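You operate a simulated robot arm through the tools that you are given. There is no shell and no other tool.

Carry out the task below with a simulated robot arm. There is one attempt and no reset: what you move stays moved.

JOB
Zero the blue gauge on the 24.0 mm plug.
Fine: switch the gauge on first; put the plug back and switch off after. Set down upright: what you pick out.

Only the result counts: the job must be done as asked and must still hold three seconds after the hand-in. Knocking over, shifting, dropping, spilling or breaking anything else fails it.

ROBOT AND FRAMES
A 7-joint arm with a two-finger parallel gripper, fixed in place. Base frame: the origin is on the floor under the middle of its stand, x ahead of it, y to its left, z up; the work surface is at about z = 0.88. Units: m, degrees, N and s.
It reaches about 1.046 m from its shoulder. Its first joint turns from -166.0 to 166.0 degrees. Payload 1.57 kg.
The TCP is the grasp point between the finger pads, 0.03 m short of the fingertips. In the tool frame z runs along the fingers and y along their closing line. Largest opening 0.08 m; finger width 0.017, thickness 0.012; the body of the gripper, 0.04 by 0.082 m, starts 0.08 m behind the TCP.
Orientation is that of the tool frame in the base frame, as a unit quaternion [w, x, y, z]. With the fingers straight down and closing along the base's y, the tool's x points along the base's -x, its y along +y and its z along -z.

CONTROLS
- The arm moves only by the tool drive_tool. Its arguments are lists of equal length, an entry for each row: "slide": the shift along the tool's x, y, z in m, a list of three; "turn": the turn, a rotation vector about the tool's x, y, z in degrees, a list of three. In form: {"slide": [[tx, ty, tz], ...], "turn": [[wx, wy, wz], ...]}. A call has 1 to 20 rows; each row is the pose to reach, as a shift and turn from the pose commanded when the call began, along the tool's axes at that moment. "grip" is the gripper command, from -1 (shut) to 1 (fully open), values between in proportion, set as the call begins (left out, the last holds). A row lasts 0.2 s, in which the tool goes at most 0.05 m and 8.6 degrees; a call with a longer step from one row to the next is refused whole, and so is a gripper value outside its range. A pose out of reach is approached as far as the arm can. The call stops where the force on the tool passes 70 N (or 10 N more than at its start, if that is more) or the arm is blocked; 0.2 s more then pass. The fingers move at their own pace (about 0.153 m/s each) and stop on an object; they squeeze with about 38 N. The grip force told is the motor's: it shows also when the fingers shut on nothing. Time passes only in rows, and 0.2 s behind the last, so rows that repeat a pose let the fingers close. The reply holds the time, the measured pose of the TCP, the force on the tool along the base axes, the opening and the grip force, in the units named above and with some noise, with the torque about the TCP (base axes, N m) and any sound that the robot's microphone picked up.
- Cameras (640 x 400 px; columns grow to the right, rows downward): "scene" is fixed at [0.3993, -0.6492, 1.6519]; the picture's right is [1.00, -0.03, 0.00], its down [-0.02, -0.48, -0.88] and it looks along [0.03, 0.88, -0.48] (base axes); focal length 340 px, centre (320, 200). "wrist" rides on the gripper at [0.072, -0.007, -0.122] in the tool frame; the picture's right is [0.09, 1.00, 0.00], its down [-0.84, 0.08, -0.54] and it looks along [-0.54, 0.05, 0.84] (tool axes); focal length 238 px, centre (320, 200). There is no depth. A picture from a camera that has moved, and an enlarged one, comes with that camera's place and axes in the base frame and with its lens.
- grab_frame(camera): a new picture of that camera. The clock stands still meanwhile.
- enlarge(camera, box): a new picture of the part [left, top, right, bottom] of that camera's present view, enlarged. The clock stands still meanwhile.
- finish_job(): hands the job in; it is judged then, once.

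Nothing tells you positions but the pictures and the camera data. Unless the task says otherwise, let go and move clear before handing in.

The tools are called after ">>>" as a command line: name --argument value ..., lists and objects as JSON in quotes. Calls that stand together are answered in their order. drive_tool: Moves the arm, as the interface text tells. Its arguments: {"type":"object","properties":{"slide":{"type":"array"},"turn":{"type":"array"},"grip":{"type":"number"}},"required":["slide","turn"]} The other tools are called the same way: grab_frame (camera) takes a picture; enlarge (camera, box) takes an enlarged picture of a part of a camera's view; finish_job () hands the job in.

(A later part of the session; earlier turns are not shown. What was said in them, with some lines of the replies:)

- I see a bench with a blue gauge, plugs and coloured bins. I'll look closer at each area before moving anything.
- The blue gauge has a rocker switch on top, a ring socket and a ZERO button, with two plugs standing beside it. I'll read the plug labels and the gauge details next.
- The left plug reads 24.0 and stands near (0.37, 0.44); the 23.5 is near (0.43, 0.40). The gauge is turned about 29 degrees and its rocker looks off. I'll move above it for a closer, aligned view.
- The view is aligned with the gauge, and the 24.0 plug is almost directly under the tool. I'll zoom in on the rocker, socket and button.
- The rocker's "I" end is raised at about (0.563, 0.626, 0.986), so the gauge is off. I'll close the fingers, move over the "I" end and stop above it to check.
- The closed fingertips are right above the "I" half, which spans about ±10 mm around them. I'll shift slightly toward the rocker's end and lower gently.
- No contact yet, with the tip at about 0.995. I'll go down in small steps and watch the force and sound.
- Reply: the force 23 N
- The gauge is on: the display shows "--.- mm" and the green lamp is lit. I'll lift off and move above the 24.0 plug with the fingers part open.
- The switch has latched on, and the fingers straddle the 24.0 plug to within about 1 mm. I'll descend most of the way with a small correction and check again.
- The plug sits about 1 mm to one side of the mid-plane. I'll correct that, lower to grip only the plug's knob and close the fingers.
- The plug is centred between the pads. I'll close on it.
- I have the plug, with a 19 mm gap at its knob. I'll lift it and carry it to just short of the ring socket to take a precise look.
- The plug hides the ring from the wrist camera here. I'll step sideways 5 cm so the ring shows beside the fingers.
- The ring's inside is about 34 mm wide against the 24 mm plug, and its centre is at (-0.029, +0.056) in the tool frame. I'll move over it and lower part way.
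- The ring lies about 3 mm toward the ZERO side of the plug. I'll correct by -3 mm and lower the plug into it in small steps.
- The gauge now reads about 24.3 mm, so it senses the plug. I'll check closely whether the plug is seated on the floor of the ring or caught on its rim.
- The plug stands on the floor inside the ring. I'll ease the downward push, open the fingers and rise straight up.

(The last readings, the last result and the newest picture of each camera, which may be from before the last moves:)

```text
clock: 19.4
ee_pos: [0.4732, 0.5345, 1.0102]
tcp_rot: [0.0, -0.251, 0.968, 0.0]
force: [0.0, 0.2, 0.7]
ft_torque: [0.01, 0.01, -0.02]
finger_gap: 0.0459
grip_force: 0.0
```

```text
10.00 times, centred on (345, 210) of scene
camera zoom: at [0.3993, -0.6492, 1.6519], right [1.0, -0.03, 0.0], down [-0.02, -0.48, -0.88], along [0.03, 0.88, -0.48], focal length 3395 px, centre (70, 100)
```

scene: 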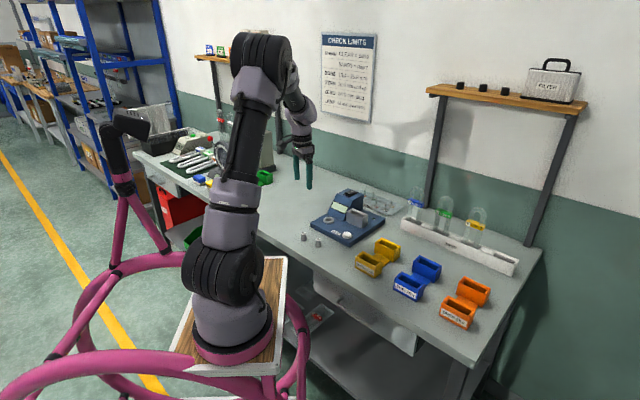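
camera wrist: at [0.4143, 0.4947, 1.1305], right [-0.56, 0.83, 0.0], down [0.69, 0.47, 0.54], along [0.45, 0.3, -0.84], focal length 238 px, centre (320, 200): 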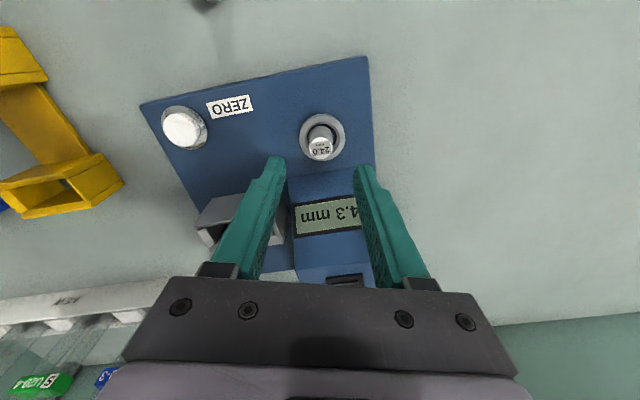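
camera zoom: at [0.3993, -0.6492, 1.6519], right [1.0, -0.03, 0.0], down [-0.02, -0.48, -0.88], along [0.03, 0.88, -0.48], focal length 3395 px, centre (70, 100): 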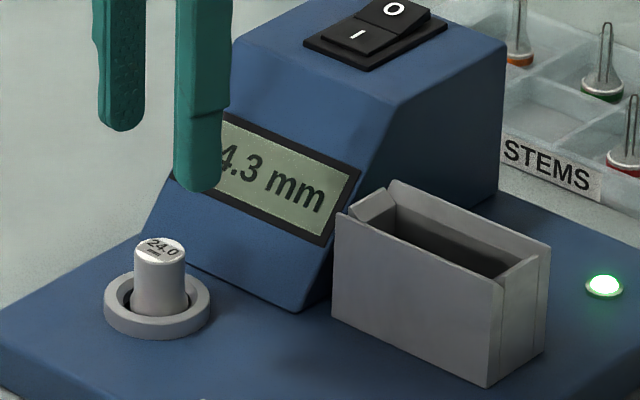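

The 24.0 plug stands upright in the ring and the display reads 24.3 mm. Next I'll locate the ZERO button.

>>> enlarge --camera "wrist" --box '[140, 80, 260, 180]'

>>> enlarge --camera "scene" --box '[325, 205, 375, 245]'

```text
4.00 times, centred on (200, 130) of wrist
camera zoom: at [0.4143, 0.4947, 1.1305], right [-0.56, 0.83, 0.0], down [0.69, 0.47, 0.54], along [0.45, 0.3, -0.84], focal length 953 px, centre (800, 480)
```

zoom: 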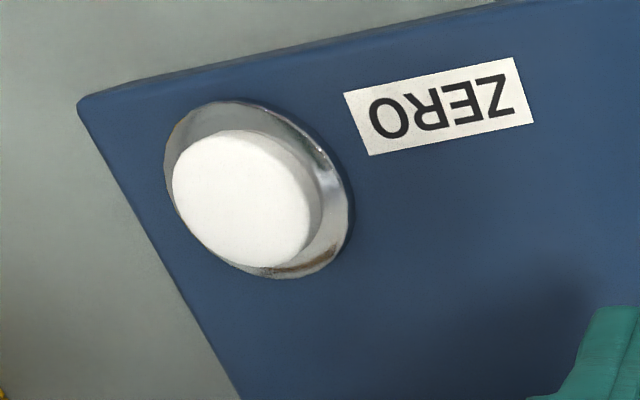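

```text
10.00 times, centred on (350, 225) of scene
camera zoom: at [0.3993, -0.6492, 1.6519], right [1.0, -0.03, 0.0], down [-0.02, -0.48, -0.88], along [0.03, 0.88, -0.48], focal length 3395 px, centre (20, -50)
```

zoom: 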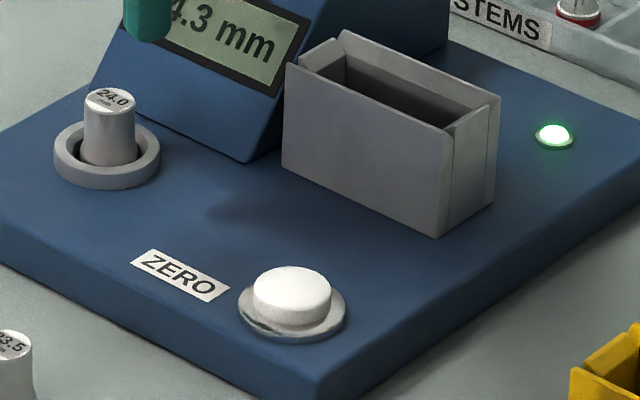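

The ZERO cap is about 30 mm wide, with its top near (0.539, 0.426, 0.913). I'll close the fingers and hover over it.

>>> drive_tool --slide '[[0, -0.01, -0.02], [-0.001, -0.05, -0.02], [-0.002, -0.09, -0.02], [-0.0036, -0.128, -0.02], [-0.0036, -0.128, 0.01], [-0.0036, -0.128, 0.04], [-0.0036, -0.128, 0.04]]' --turn '[[0, 0, 0], [0, 0, 0], [0, 0, 0], [0, 0, 0], [0, 0, 0], [0, 0, 0], [0, 0, 0]]' --grip -1

>>> enlarge --camera "wrist" --box '[260, 110, 380, 210]'

>>> enlarge --camera "scene" --box '[320, 190, 380, 240]'

```text
clock: 21.0
ee_pos: [0.5426, 0.4246, 0.9679]
tcp_rot: [0.0, -0.25, 0.968, 0.0]
force: [0.4, -0.5, 0.2]
ft_torque: [-0.01, 0.01, 0.04]
finger_gap: 0.0
grip_force: 21.1
```

```text
4.00 times, centred on (320, 160) of wrist
camera zoom: at [0.484, 0.3845, 1.0893], right [-0.56, 0.83, 0.0], down [0.69, 0.47, 0.54], along [0.45, 0.31, -0.84], focal length 953 px, centre (320, 360)
```

zoom: 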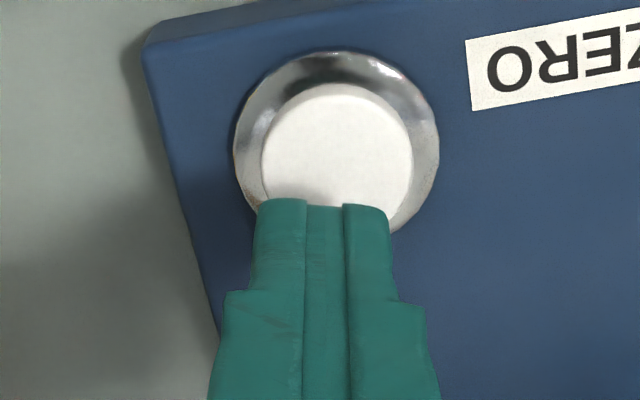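

```text
8.00 times, centred on (350, 215) of scene
camera zoom: at [0.3993, -0.6492, 1.6519], right [1.0, -0.03, 0.0], down [-0.02, -0.48, -0.88], along [0.03, 0.88, -0.48], focal length 2716 px, centre (80, 80)
```

zoom: 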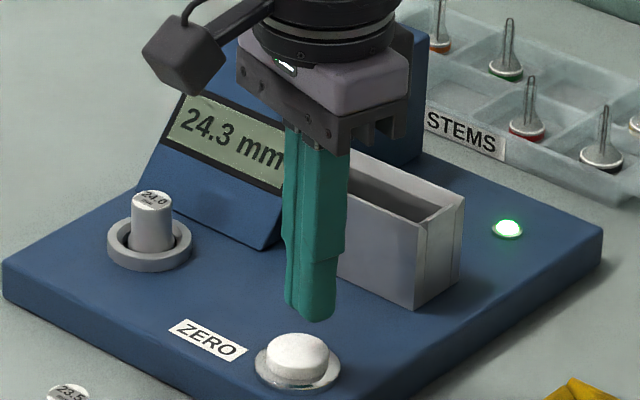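

The cap centre is about 5 mm toward the front and 3 mm to the side of the tip. I'll shift over it and come down close.

>>> drive_tool --slide '[[0.0048, 0.0027, 0], [0.0048, 0.0027, 0.01], [0.0048, 0.0027, 0.019], [0.0048, 0.0027, 0.019]]' --turn '[[0, 0, 0], [0, 0, 0], [0, 0, 0], [0, 0, 0]]'

>>> enlarge --camera "wrist" --box '[260, 110, 380, 210]'

>>> enlarge --camera "scene" --box '[320, 190, 380, 240]'

```text
clock: 22.0
ee_pos: [0.5364, 0.4258, 0.9479]
tcp_rot: [0.001, -0.251, 0.968, -0.001]
force: [0.7, 0.2, 0.4]
ft_torque: [0.01, 0.01, -0.02]
finger_gap: 0.0
grip_force: 21.0
```

```text
4.00 times, centred on (320, 160) of wrist
camera zoom: at [0.477, 0.3853, 1.0696], right [-0.56, 0.83, 0.0], down [0.69, 0.47, 0.54], along [0.45, 0.31, -0.84], focal length 953 px, centre (320, 360)
```

zoom: 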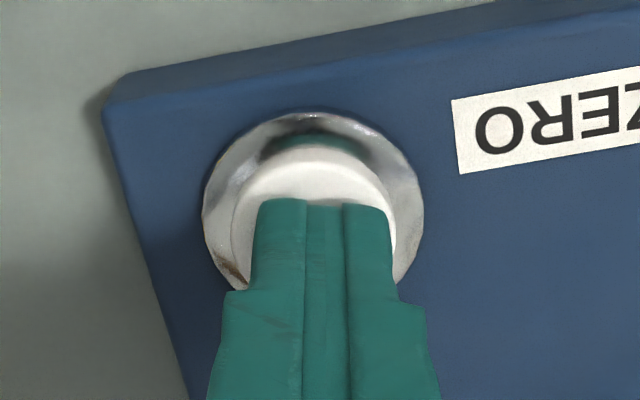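

```text
8.00 times, centred on (350, 215) of scene
camera zoom: at [0.3993, -0.6492, 1.6519], right [1.0, -0.03, 0.0], down [-0.02, -0.48, -0.88], along [0.03, 0.88, -0.48], focal length 2716 px, centre (80, 80)
```

zoom: 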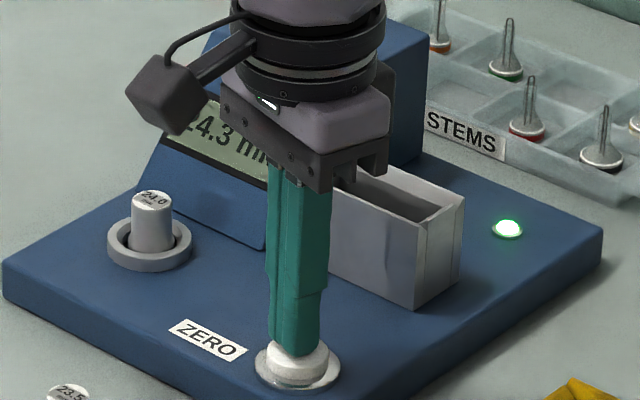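

The tip is over the cap. I'll press down in 1 mm steps.

>>> drive_tool --slide '[[0, 0, 0.001], [0, 0, 0.002], [0, 0, 0.003], [0, 0, 0.004], [0, 0, 0.005]]' --turn '[[0, 0, 0], [0, 0, 0], [0, 0, 0], [0, 0, 0], [0, 0, 0]]'

>>> enlarge --camera "scene" --box '[320, 190, 380, 240]'

```text
clock: 23.2
ee_pos: [0.5349, 0.4258, 0.9442]
tcp_rot: [0.0, -0.25, 0.968, -0.001]
force: [0.7, -0.5, 1.7]
ft_torque: [0.0, -0.02, -0.02]
finger_gap: 0.0
grip_force: 21.0
```

```text
8.00 times, centred on (350, 215) of scene
camera zoom: at [0.3993, -0.6492, 1.6519], right [1.0, -0.03, 0.0], down [-0.02, -0.48, -0.88], along [0.03, 0.88, -0.48], focal length 2716 px, centre (80, 80)
```

zoom: 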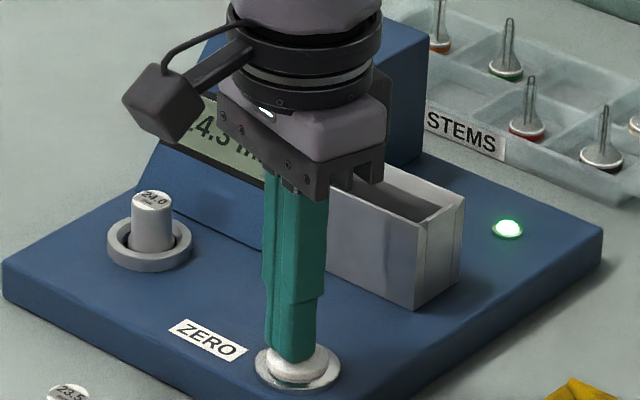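

>>> drive_tool --slide '[[0, 0, 0.001], [0, 0, 0.002], [0, 0, 0.003]]' --turn '[[0, 0, 0], [0, 0, 0], [0, 0, 0]]'

>>> enlarge --camera "scene" --box '[320, 190, 380, 240]'

>>> enlarge --camera "wrist" --box '[260, 110, 380, 210]'

```text
clock: 24.0
ee_pos: [0.5349, 0.4273, 0.9416]
tcp_rot: [-0.001, -0.25, 0.968, 0.0]
force: [0.0, -1.7, 2.7]
ft_torque: [-0.05, -0.02, -0.02]
finger_gap: 0.0
grip_force: 21.2
heard: click
```

```text
8.00 times, centred on (350, 215) of scene
camera zoom: at [0.3993, -0.6492, 1.6519], right [1.0, -0.03, 0.0], down [-0.02, -0.48, -0.88], along [0.03, 0.88, -0.48], focal length 2716 px, centre (80, 80)
```

zoom: 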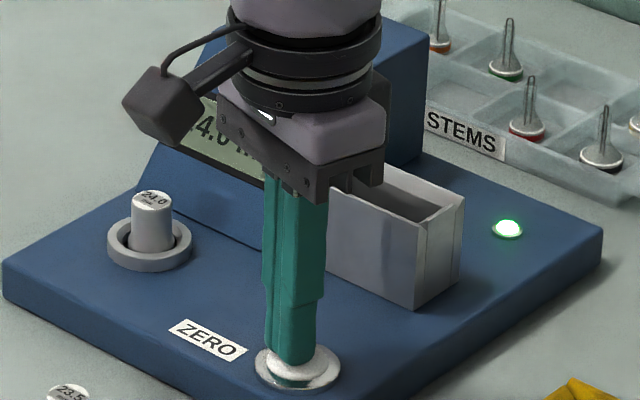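

```text
4.00 times, centred on (320, 160) of wrist
camera zoom: at [0.4756, 0.3869, 1.0632], right [-0.56, 0.83, 0.0], down [0.69, 0.47, 0.54], along [0.45, 0.31, -0.84], focal length 953 px, centre (320, 360)
```

zoom: 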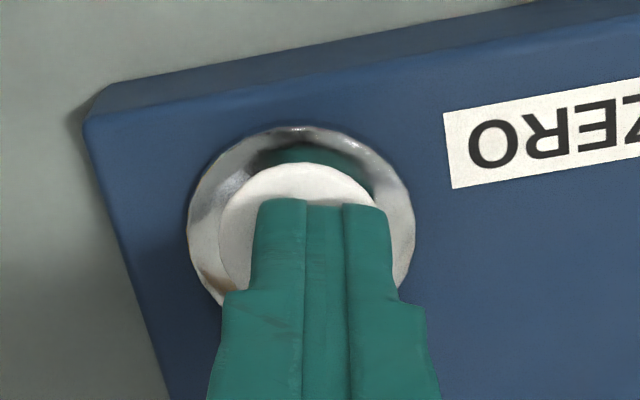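

I heard a click and the display appears to show 24.0. I'll lift off and check that the reading holds.

>>> drive_tool --slide '[[0, 0, -0.02], [0, 0, -0.05], [0, 0, -0.087], [-0.0004, 0.04, -0.087], [-0.0008, 0.08, -0.087], [-0.0012, 0.1253, -0.087], [-0.0012, 0.1253, -0.067], [-0.0012, 0.1253, -0.067]]' --turn '[[0, 0, 0], [0, 0, 0], [0, 0, 0], [0, 0, 0], [0, 0, 0], [0, 0, 0], [0, 0, 0], [0, 0, 0]]'

>>> enlarge --camera "scene" --box '[320, 190, 380, 240]'

>>> enlarge --camera "wrist" --box '[260, 110, 380, 210]'

>>> grab_frame --camera "wrist"

```text
clock: 25.8
ee_pos: [0.4741, 0.5365, 1.0072]
tcp_rot: [0.0, -0.25, 0.968, -0.001]
force: [-0.4, 0.3, 1.4]
ft_torque: [0.0, 0.03, 0.01]
finger_gap: 0.0
grip_force: 20.8
```

```text
8.00 times, centred on (350, 215) of scene
camera zoom: at [0.3993, -0.6492, 1.6519], right [1.0, -0.03, 0.0], down [-0.02, -0.48, -0.88], along [0.03, 0.88, -0.48], focal length 2716 px, centre (80, 80)
```

zoom: 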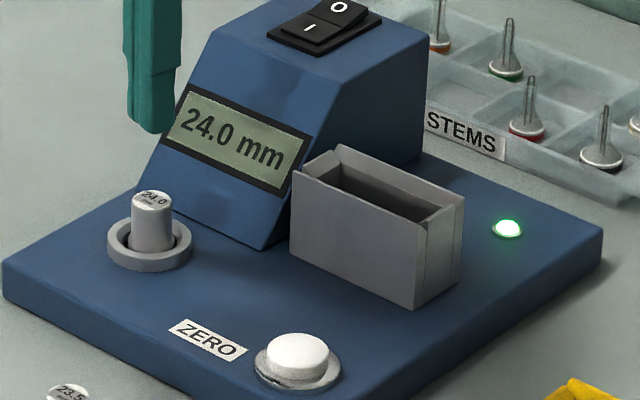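

```text
4.00 times, centred on (320, 160) of wrist
camera zoom: at [0.4142, 0.4954, 1.1295], right [-0.56, 0.83, 0.0], down [0.69, 0.47, 0.54], along [0.45, 0.31, -0.84], focal length 953 px, centre (320, 360)
```

zoom: 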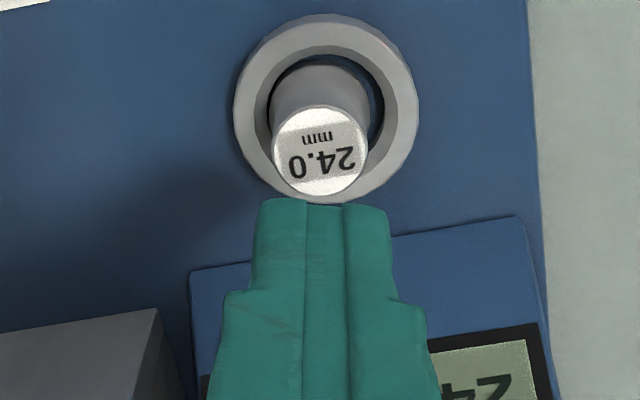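

```text
taken
camera wrist: at [0.4142, 0.4954, 1.1295], right [-0.56, 0.83, 0.0], down [0.69, 0.47, 0.54], along [0.45, 0.31, -0.84], focal length 238 px, centre (320, 200)
```

wrist: 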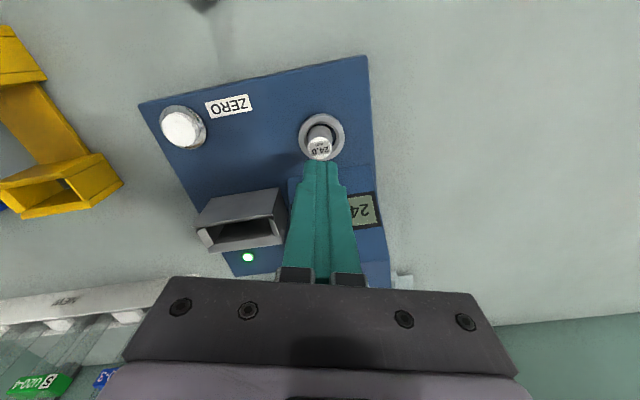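

The display holds at 24.0 mm with the plug in place. I'll open the fingers, come down over the plug and grip it again.

>>> drive_tool --slide '[[0, 0, 0], [0, 0, 0], [0, 0, 0.02], [0, 0, 0.04], [0, 0, 0.052], [0, 0, 0.0595], [0, 0, 0.0595]]' --turn '[[0, 0, 0], [0, 0, 0], [0, 0, 0], [0, 0, 0], [0, 0, 0], [0, 0, 0], [0, 0, 0]]' --grip 0.15

>>> enlarge --camera "wrist" --box '[260, 130, 380, 230]'

>>> enlarge --camera "scene" --box '[325, 190, 365, 230]'

```text
clock: 27.4
ee_pos: [0.4751, 0.537, 0.947]
tcp_rot: [0.0, -0.25, 0.968, 0.0]
force: [0.3, -0.6, 0.3]
ft_torque: [0.01, -0.04, 0.0]
finger_gap: 0.0461
grip_force: 0.1
```

```text
4.00 times, centred on (320, 180) of wrist
camera zoom: at [0.4151, 0.4964, 1.0692], right [-0.56, 0.83, 0.0], down [0.69, 0.47, 0.54], along [0.45, 0.31, -0.84], focal length 953 px, centre (320, 280)
```

zoom: 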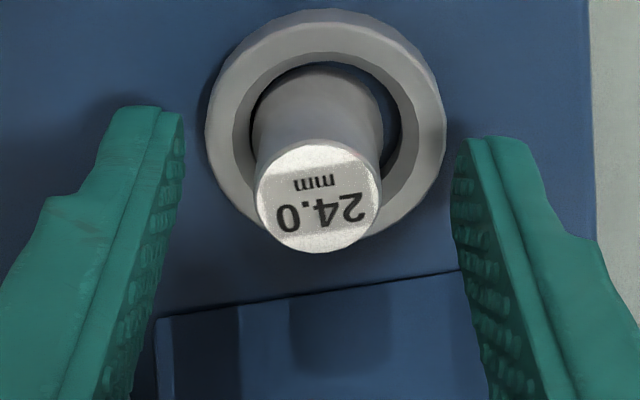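

```text
10.00 times, centred on (345, 210) of scene
camera zoom: at [0.3993, -0.6492, 1.6519], right [1.0, -0.03, 0.0], down [-0.02, -0.48, -0.88], along [0.03, 0.88, -0.48], focal length 3395 px, centre (70, 100)
```

zoom: 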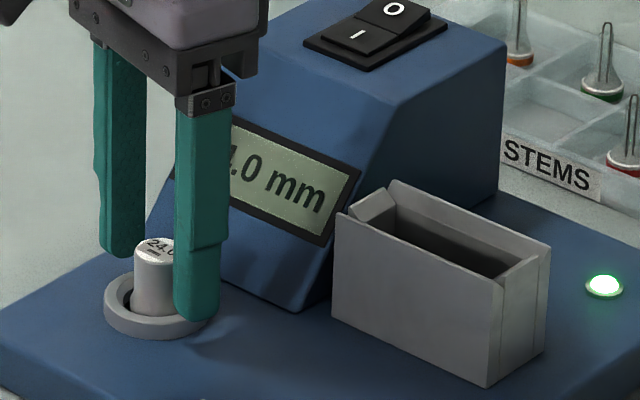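

The plug is centred between the pads and the fingertips clear the ring. I'll close and lift out straight up.

>>> drive_tool --slide '[[0, 0, 0], [0, 0, 0], [0, 0, 0], [0, 0, -0.01], [0, 0, -0.03], [0, 0, -0.05], [0, 0, -0.06], [0, 0, -0.06]]' --turn '[[0, 0, 0], [0, 0, 0], [0, 0, 0], [0, 0, 0], [0, 0, 0], [0, 0, 0], [0, 0, 0], [0, 0, 0]]' --grip -1

>>> enlarge --camera "wrist" --box '[260, 130, 380, 230]'

>>> enlarge --camera "scene" --box '[290, 180, 380, 250]'

```text
clock: 29.2
ee_pos: [0.4757, 0.5346, 1.0079]
tcp_rot: [0.001, -0.251, 0.968, 0.0]
force: [0.1, -0.8, -0.8]
ft_torque: [0.0, -0.01, -0.04]
finger_gap: 0.0195
grip_force: 33.6
```

```text
4.00 times, centred on (320, 180) of wrist
camera zoom: at [0.4159, 0.495, 1.1298], right [-0.56, 0.83, 0.0], down [0.69, 0.47, 0.54], along [0.45, 0.31, -0.84], focal length 953 px, centre (320, 280)
```

zoom: 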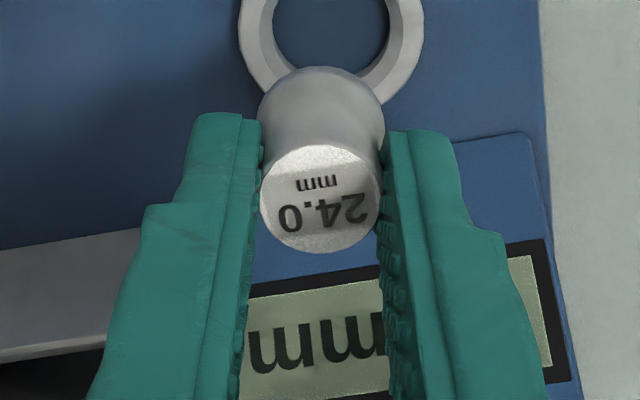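

```text
5.71 times, centred on (335, 215) of scene
camera zoom: at [0.3993, -0.6492, 1.6519], right [1.0, -0.03, 0.0], down [-0.02, -0.48, -0.88], along [0.03, 0.88, -0.48], focal length 1940 px, centre (234, 114)
```

zoom: 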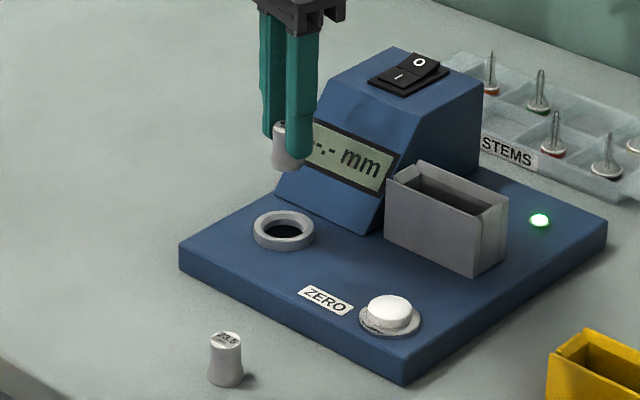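

The plug is out of the socket. I'll carry it back over its original spot and stop about 1 cm above the bench.

>>> drive_tool --slide '[[0.034, -0.008, 0], [0.068, -0.016, 0], [0.102, -0.024, 0], [0.136, -0.0326, 0], [0.136, -0.0326, 0], [0.136, -0.0326, 0.03], [0.136, -0.0326, 0.06], [0.136, -0.0326, 0.075], [0.136, -0.0326, 0.075]]' --turn '[[0, 0, 0], [0, 0, 0], [0, 0, 0], [0, 0, 0], [0, 0, 0], [0, 0, 0], [0, 0, 0], [0, 0, 0], [0, 0, 0]]'

>>> enlarge --camera "scene" --box '[296, 225, 328, 250]'

>>> enlarge --camera "wrist" --box '[200, 80, 440, 230]'

```text
clock: 31.2
ee_pos: [0.3704, 0.4429, 0.9333]
tcp_rot: [-0.001, -0.25, 0.968, 0.0]
force: [0.1, 0.9, -0.9]
ft_torque: [-0.03, -0.01, 0.01]
finger_gap: 0.0191
grip_force: 33.8
```

```text
16.00 times, centred on (312, 238) of scene
camera zoom: at [0.3993, -0.6492, 1.6519], right [1.0, -0.03, 0.0], down [-0.02, -0.48, -0.88], along [0.03, 0.88, -0.48], focal length 5432 px, centre (448, -400)
```

zoom: 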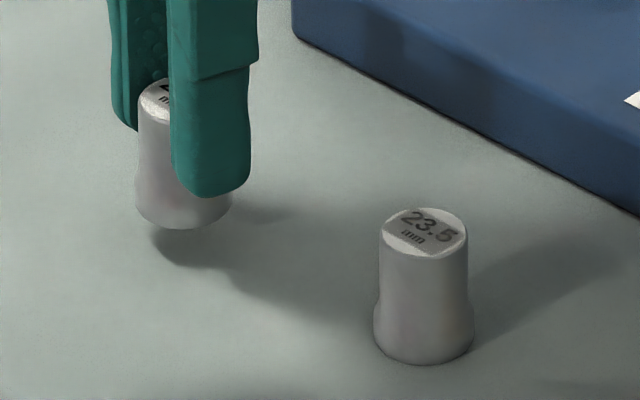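

```text
2.67 times, centred on (320, 155) of wrist
camera zoom: at [0.3112, 0.4022, 1.0552], right [-0.56, 0.83, 0.0], down [0.69, 0.47, 0.54], along [0.45, 0.31, -0.84], focal length 636 px, centre (320, 320)
```

zoom: 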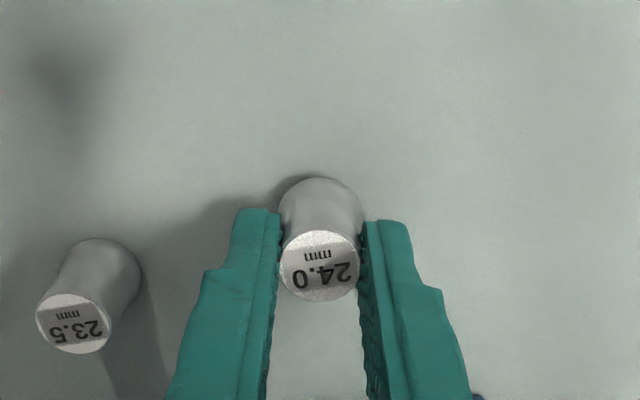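

The plug is back over its spot within about 1 mm and roughly 9 mm up. I'll lower it gently until it touches.

>>> drive_tool --slide '[[-0.0009, -0.0005, 0.003], [-0.0009, -0.0005, 0.006], [-0.0009, -0.0005, 0.007], [-0.0009, -0.0005, 0.008], [-0.0009, -0.0005, 0.009], [-0.0009, -0.0005, 0.009]]' --turn '[[0, 0, 0], [0, 0, 0], [0, 0, 0], [0, 0, 0], [0, 0, 0], [0, 0, 0]]'

>>> enlarge --camera "scene" --box '[296, 225, 328, 250]'

```text
clock: 32.6
ee_pos: [0.3722, 0.4422, 0.9244]
tcp_rot: [0.0, -0.25, 0.968, 0.0]
force: [0.3, -0.2, 6.2]
ft_torque: [-0.06, -0.04, 0.0]
finger_gap: 0.0194
grip_force: 33.7
```

```text
16.00 times, centred on (312, 238) of scene
camera zoom: at [0.3993, -0.6492, 1.6519], right [1.0, -0.03, 0.0], down [-0.02, -0.48, -0.88], along [0.03, 0.88, -0.48], focal length 5432 px, centre (448, -400)
```

zoom: 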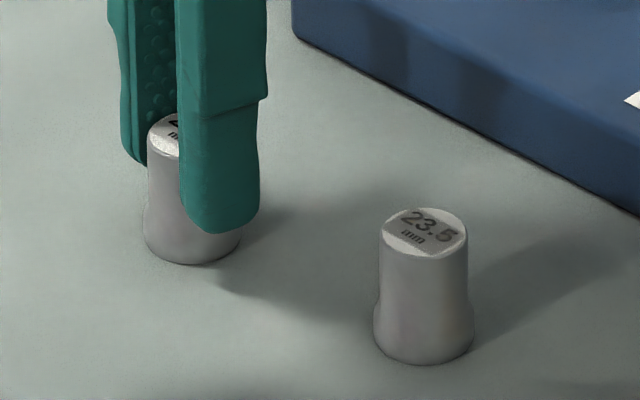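

The plug is on the bench with a light 6 N of contact, within 1 mm of where it was. I'll release and rise straight up.

>>> drive_tool --slide '[[0, 0, -0.0006], [0, 0, -0.0006]]' --turn '[[0, 0, 0], [0, 0, 0]]'

>>> drive_tool --slide '[[0, 0, 0], [0, 0, 0], [0, 0, 0], [0, 0, -0.01], [0, 0, -0.03], [0, 0, -0.07], [0, 0, -0.1], [0, 0, -0.1]]' --turn '[[0, 0, 0], [0, 0, 0], [0, 0, 0], [0, 0, 0], [0, 0, 0], [0, 0, 0], [0, 0, 0], [0, 0, 0]]' --grip 0.15

>>> enlarge --camera "scene" --box '[296, 225, 328, 250]'

>>> grab_frame --camera "wrist"

>>> enlarge --camera "scene" --box '[290, 180, 380, 250]'

```text
clock: 33.2
ee_pos: [0.3721, 0.4416, 0.9248]
tcp_rot: [0.0, -0.251, 0.968, 0.0]
force: [0.1, -0.5, -1.0]
ft_torque: [0.0, 0.0, 0.0]
finger_gap: 0.0192
grip_force: 33.4
```

```text
clock: 35.0
ee_pos: [0.3719, 0.4387, 1.0264]
tcp_rot: [0.001, -0.25, 0.968, 0.001]
force: [-0.1, 0.5, -0.6]
ft_torque: [-0.01, 0.01, 0.01]
finger_gap: 0.0461
grip_force: 0.0
```

```text
16.00 times, centred on (312, 238) of scene
camera zoom: at [0.3993, -0.6492, 1.6519], right [1.0, -0.03, 0.0], down [-0.02, -0.48, -0.88], along [0.03, 0.88, -0.48], focal length 5432 px, centre (448, -400)
```

zoom: 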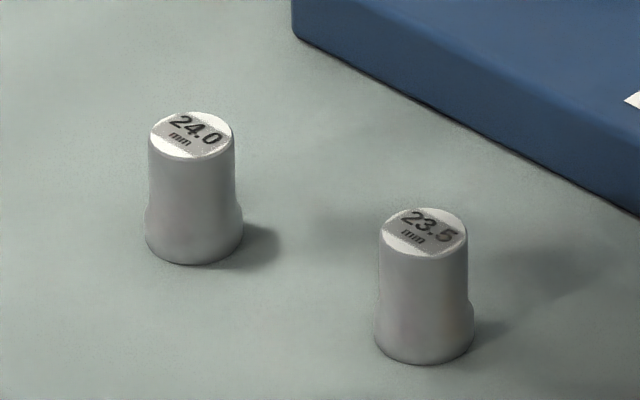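

```text
taken
camera wrist: at [0.314, 0.399, 1.1475], right [-0.56, 0.83, 0.0], down [0.69, 0.47, 0.54], along [0.45, 0.31, -0.84], focal length 238 px, centre (320, 200)
```

wrist: 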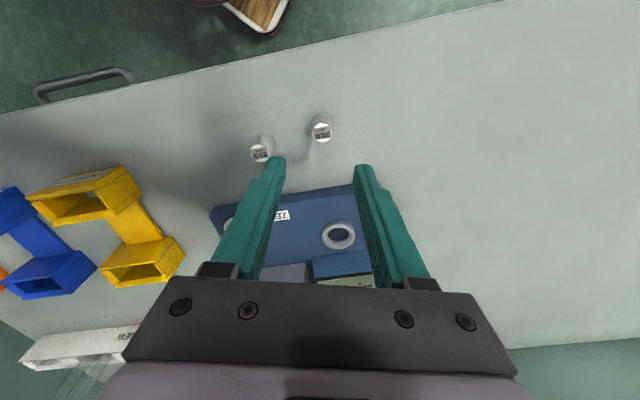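

```text
5.71 times, centred on (335, 215) of scene
camera zoom: at [0.3993, -0.6492, 1.6519], right [1.0, -0.03, 0.0], down [-0.02, -0.48, -0.88], along [0.03, 0.88, -0.48], focal length 1940 px, centre (234, 114)
```

zoom: 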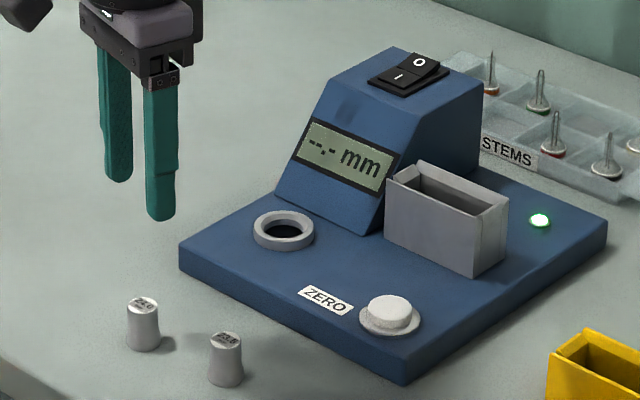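

The plug stands upright back in place and the gauge hasn't shifted. Now I'll switch it off: close the fingers and hover over the raised "O" end.

>>> drive_tool --slide '[[0, 0, -0.04], [-0.04, 0.0102, -0.04], [-0.08, 0.0205, -0.04], [-0.12, 0.0307, -0.04], [-0.16, 0.041, -0.04], [-0.2, 0.0512, -0.04], [-0.24, 0.0614, -0.04], [-0.2778, 0.0711, -0.04], [-0.2778, 0.0711, -0.025], [-0.2778, 0.0711, -0.025]]' --turn '[[0, 0, 0], [0, 0, 0], [0, 0, 0], [0, 0, 0], [0, 0, 0], [0, 0, 0], [0, 0, 0], [0, 0, 0], [0, 0, 0], [0, 0, 0]]' --grip -1

>>> enlarge --camera "wrist" --box '[260, 110, 380, 210]'

>>> enlarge --camera "scene" --box '[325, 160, 385, 220]'

```text
clock: 37.2
ee_pos: [0.5798, 0.6399, 1.051]
tcp_rot: [0.0, -0.251, 0.968, 0.0]
force: [-0.2, -0.6, 0.5]
ft_torque: [0.0, 0.01, 0.02]
finger_gap: 0.0
grip_force: 21.2
```

```text
4.00 times, centred on (320, 160) of wrist
camera zoom: at [0.5203, 0.599, 1.1723], right [-0.56, 0.83, 0.0], down [0.69, 0.47, 0.54], along [0.45, 0.3, -0.84], focal length 953 px, centre (320, 360)
```

zoom: 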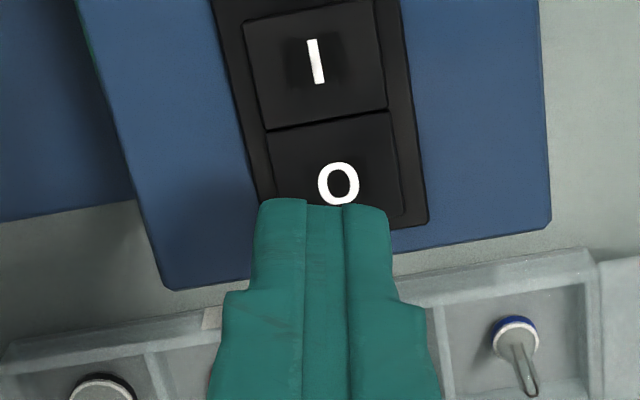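

```text
6.67 times, centred on (355, 190) of scene
camera zoom: at [0.3993, -0.6492, 1.6519], right [1.0, -0.03, 0.0], down [-0.02, -0.48, -0.88], along [0.03, 0.88, -0.48], focal length 2263 px, centre (87, 267)
```

zoom: 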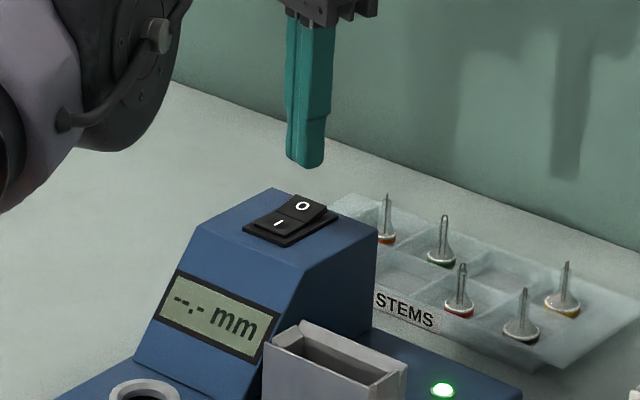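

The "O" end is raised and its centre is about 3 mm beyond the tip. I'll shift (-5, +3.5) mm and descend close.

>>> drive_tool --slide '[[-0.0055, 0.0035, 0], [-0.0055, 0.0035, 0.01], [-0.0055, 0.0035, 0.02], [-0.0055, 0.0035, 0.026], [-0.0055, 0.0035, 0.026]]' --turn '[[0, 0, 0], [0, 0, 0], [0, 0, 0], [0, 0, 0], [0, 0, 0]]'

>>> enlarge --camera "wrist" --box '[260, 110, 380, 210]'

>>> enlarge --camera "scene" --box '[325, 160, 385, 220]'

```text
clock: 38.4
ee_pos: [0.5815, 0.6429, 1.0252]
tcp_rot: [0.0, -0.25, 0.968, 0.001]
force: [-0.7, 1.1, -0.6]
ft_torque: [-0.02, -0.01, -0.02]
finger_gap: 0.0
grip_force: 21.1
out of reach, approached as far as the arm can: row 1, 2, 3
```

```text
4.00 times, centred on (320, 160) of wrist
camera zoom: at [0.5235, 0.6025, 1.1459], right [-0.56, 0.83, 0.0], down [0.69, 0.47, 0.54], along [0.45, 0.31, -0.84], focal length 953 px, centre (320, 360)
```

zoom: 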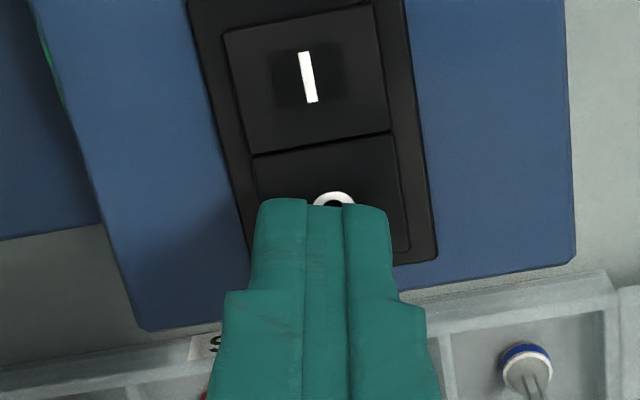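

```text
6.67 times, centred on (355, 190) of scene
camera zoom: at [0.3993, -0.6492, 1.6519], right [1.0, -0.03, 0.0], down [-0.02, -0.48, -0.88], along [0.03, 0.88, -0.48], focal length 2263 px, centre (87, 267)
```

zoom: 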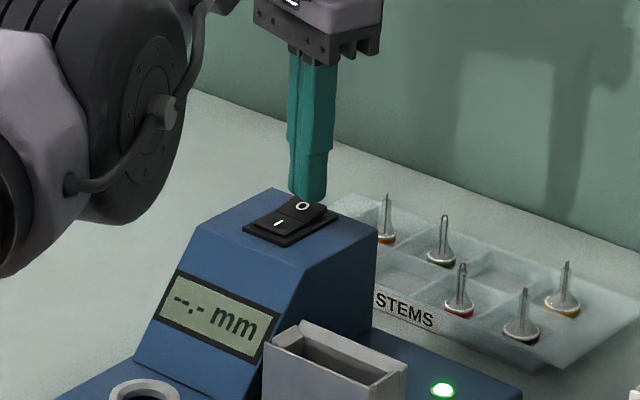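

The tip is over the "O" half, clear of the pivot. The straight-down pose is near the reach limit, but lower is fine. I'll press down in small steps.

>>> drive_tool --slide '[[0, 0, 0.0015], [0, 0, 0.003], [0, 0, 0.0045], [0, 0, 0.006], [0, 0, 0.0075]]' --turn '[[0, 0, 0], [0, 0, 0], [0, 0, 0], [0, 0, 0], [0, 0, 0]]'

>>> enlarge --camera "scene" --box '[325, 160, 385, 220]'

```text
clock: 39.6
ee_pos: [0.5837, 0.6424, 1.017]
tcp_rot: [0.0, -0.25, 0.968, 0.001]
force: [-2.8, -1.1, 5.4]
ft_torque: [-0.07, 0.09, -0.05]
finger_gap: 0.0
grip_force: 21.1
```

```text
6.67 times, centred on (355, 190) of scene
camera zoom: at [0.3993, -0.6492, 1.6519], right [1.0, -0.03, 0.0], down [-0.02, -0.48, -0.88], along [0.03, 0.88, -0.48], focal length 2263 px, centre (87, 267)
```

zoom: 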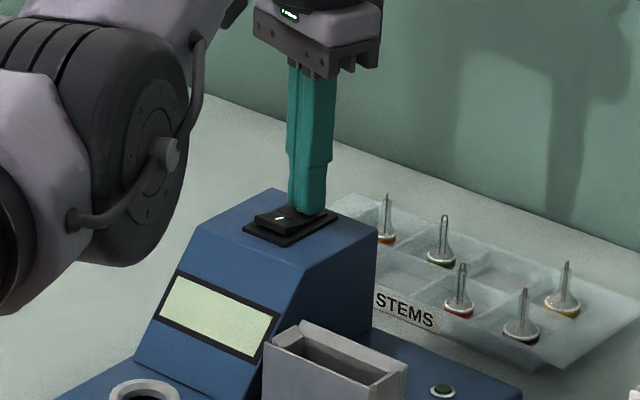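

The display is blank and the lamp is dark, so the gauge is off. I'll lift off and move back toward the robot.

>>> drive_tool --slide '[[0, 0, -0.01], [0, 0, -0.025], [0.01, 0, -0.05], [0.04, -0.01, -0.08], [0.08, -0.02, -0.1], [0.12, -0.03, -0.12], [0.16, -0.03, -0.14], [0.2, -0.03, -0.15], [0.2, -0.03, -0.15]]' --turn '[[0, 0, 0], [0, 0, 0], [0, 0, 0], [0, 0, 0], [0, 0, 0], [0, 0, 0], [0, 0, 0], [0, 0, 0], [0, 0, 0]]'

>>> grab_frame --camera "scene"

>>> enlarge --camera "scene" --box '[290, 170, 420, 255]'

>>> enlarge --camera "wrist" --box '[200, 80, 440, 290]'

>>> enlarge --camera "scene" --box '[335, 180, 375, 210]'

```text
clock: 41.6
ee_pos: [0.4223, 0.5194, 1.1672]
tcp_rot: [-0.001, -0.251, 0.968, -0.001]
force: [0.1, 0.1, -0.6]
ft_torque: [0.0, 0.01, -0.01]
finger_gap: 0.0001
grip_force: 21.7
out of reach, approached as far as the arm can: row 1, 2
```

```text
taken
```

scene: 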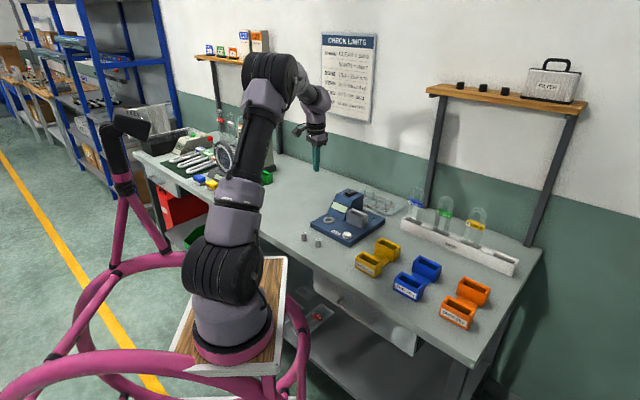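

```text
4.71 times, centred on (355, 212) of scene
camera zoom: at [0.3993, -0.6492, 1.6519], right [1.0, -0.03, 0.0], down [-0.02, -0.48, -0.88], along [0.03, 0.88, -0.48], focal length 1598 px, centre (155, 141)
```

zoom: 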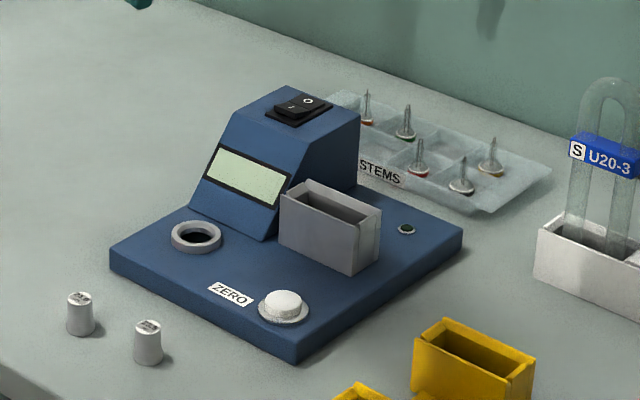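

```text
1.90 times, centred on (320, 185) of wrist
camera zoom: at [0.364, 0.4787, 1.2887], right [-0.56, 0.83, 0.0], down [0.69, 0.47, 0.54], along [0.45, 0.31, -0.84], focal length 454 px, centre (320, 229)
```

zoom: 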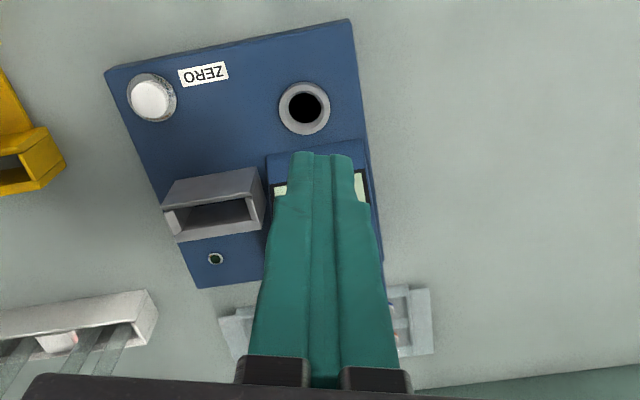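

```text
13.33 times, centred on (355, 195) of scene
camera zoom: at [0.3993, -0.6492, 1.6519], right [1.0, -0.03, 0.0], down [-0.02, -0.48, -0.88], along [0.03, 0.88, -0.48], focal length 4526 px, centre (-147, 267)
```

zoom: 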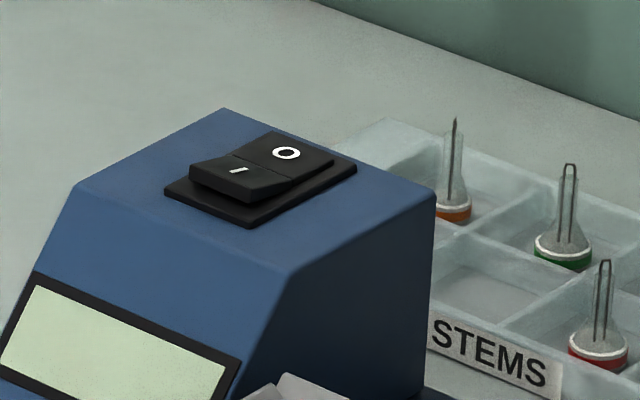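

The gauge is off and hasn't moved. The 24.0 plug stands upright at its original spot, and the arm is clear with nothing else disturbed. I'm handing in.

>>> finish_job

```text
The job is handed in.
```

I zeroed the blue gauge on the 24.0 mm plug and handed the job in; no verdict on it has come back.

- **Zeroing:** I switched the gauge on and set the plug in the ring, where it read 24.3 mm. I pressed ZERO, heard a click, and the display then read and held 24.0 mm.
- **Plug:** it is back upright within about 1.5 mm of where it stood.
- **Switch-off:** the display is blank, the lamp is dark and the rocker is back at "O".
- **Surroundings:** the last pictures showed the gauge unmoved and nothing else disturbed. The arm was clear before hand-in.
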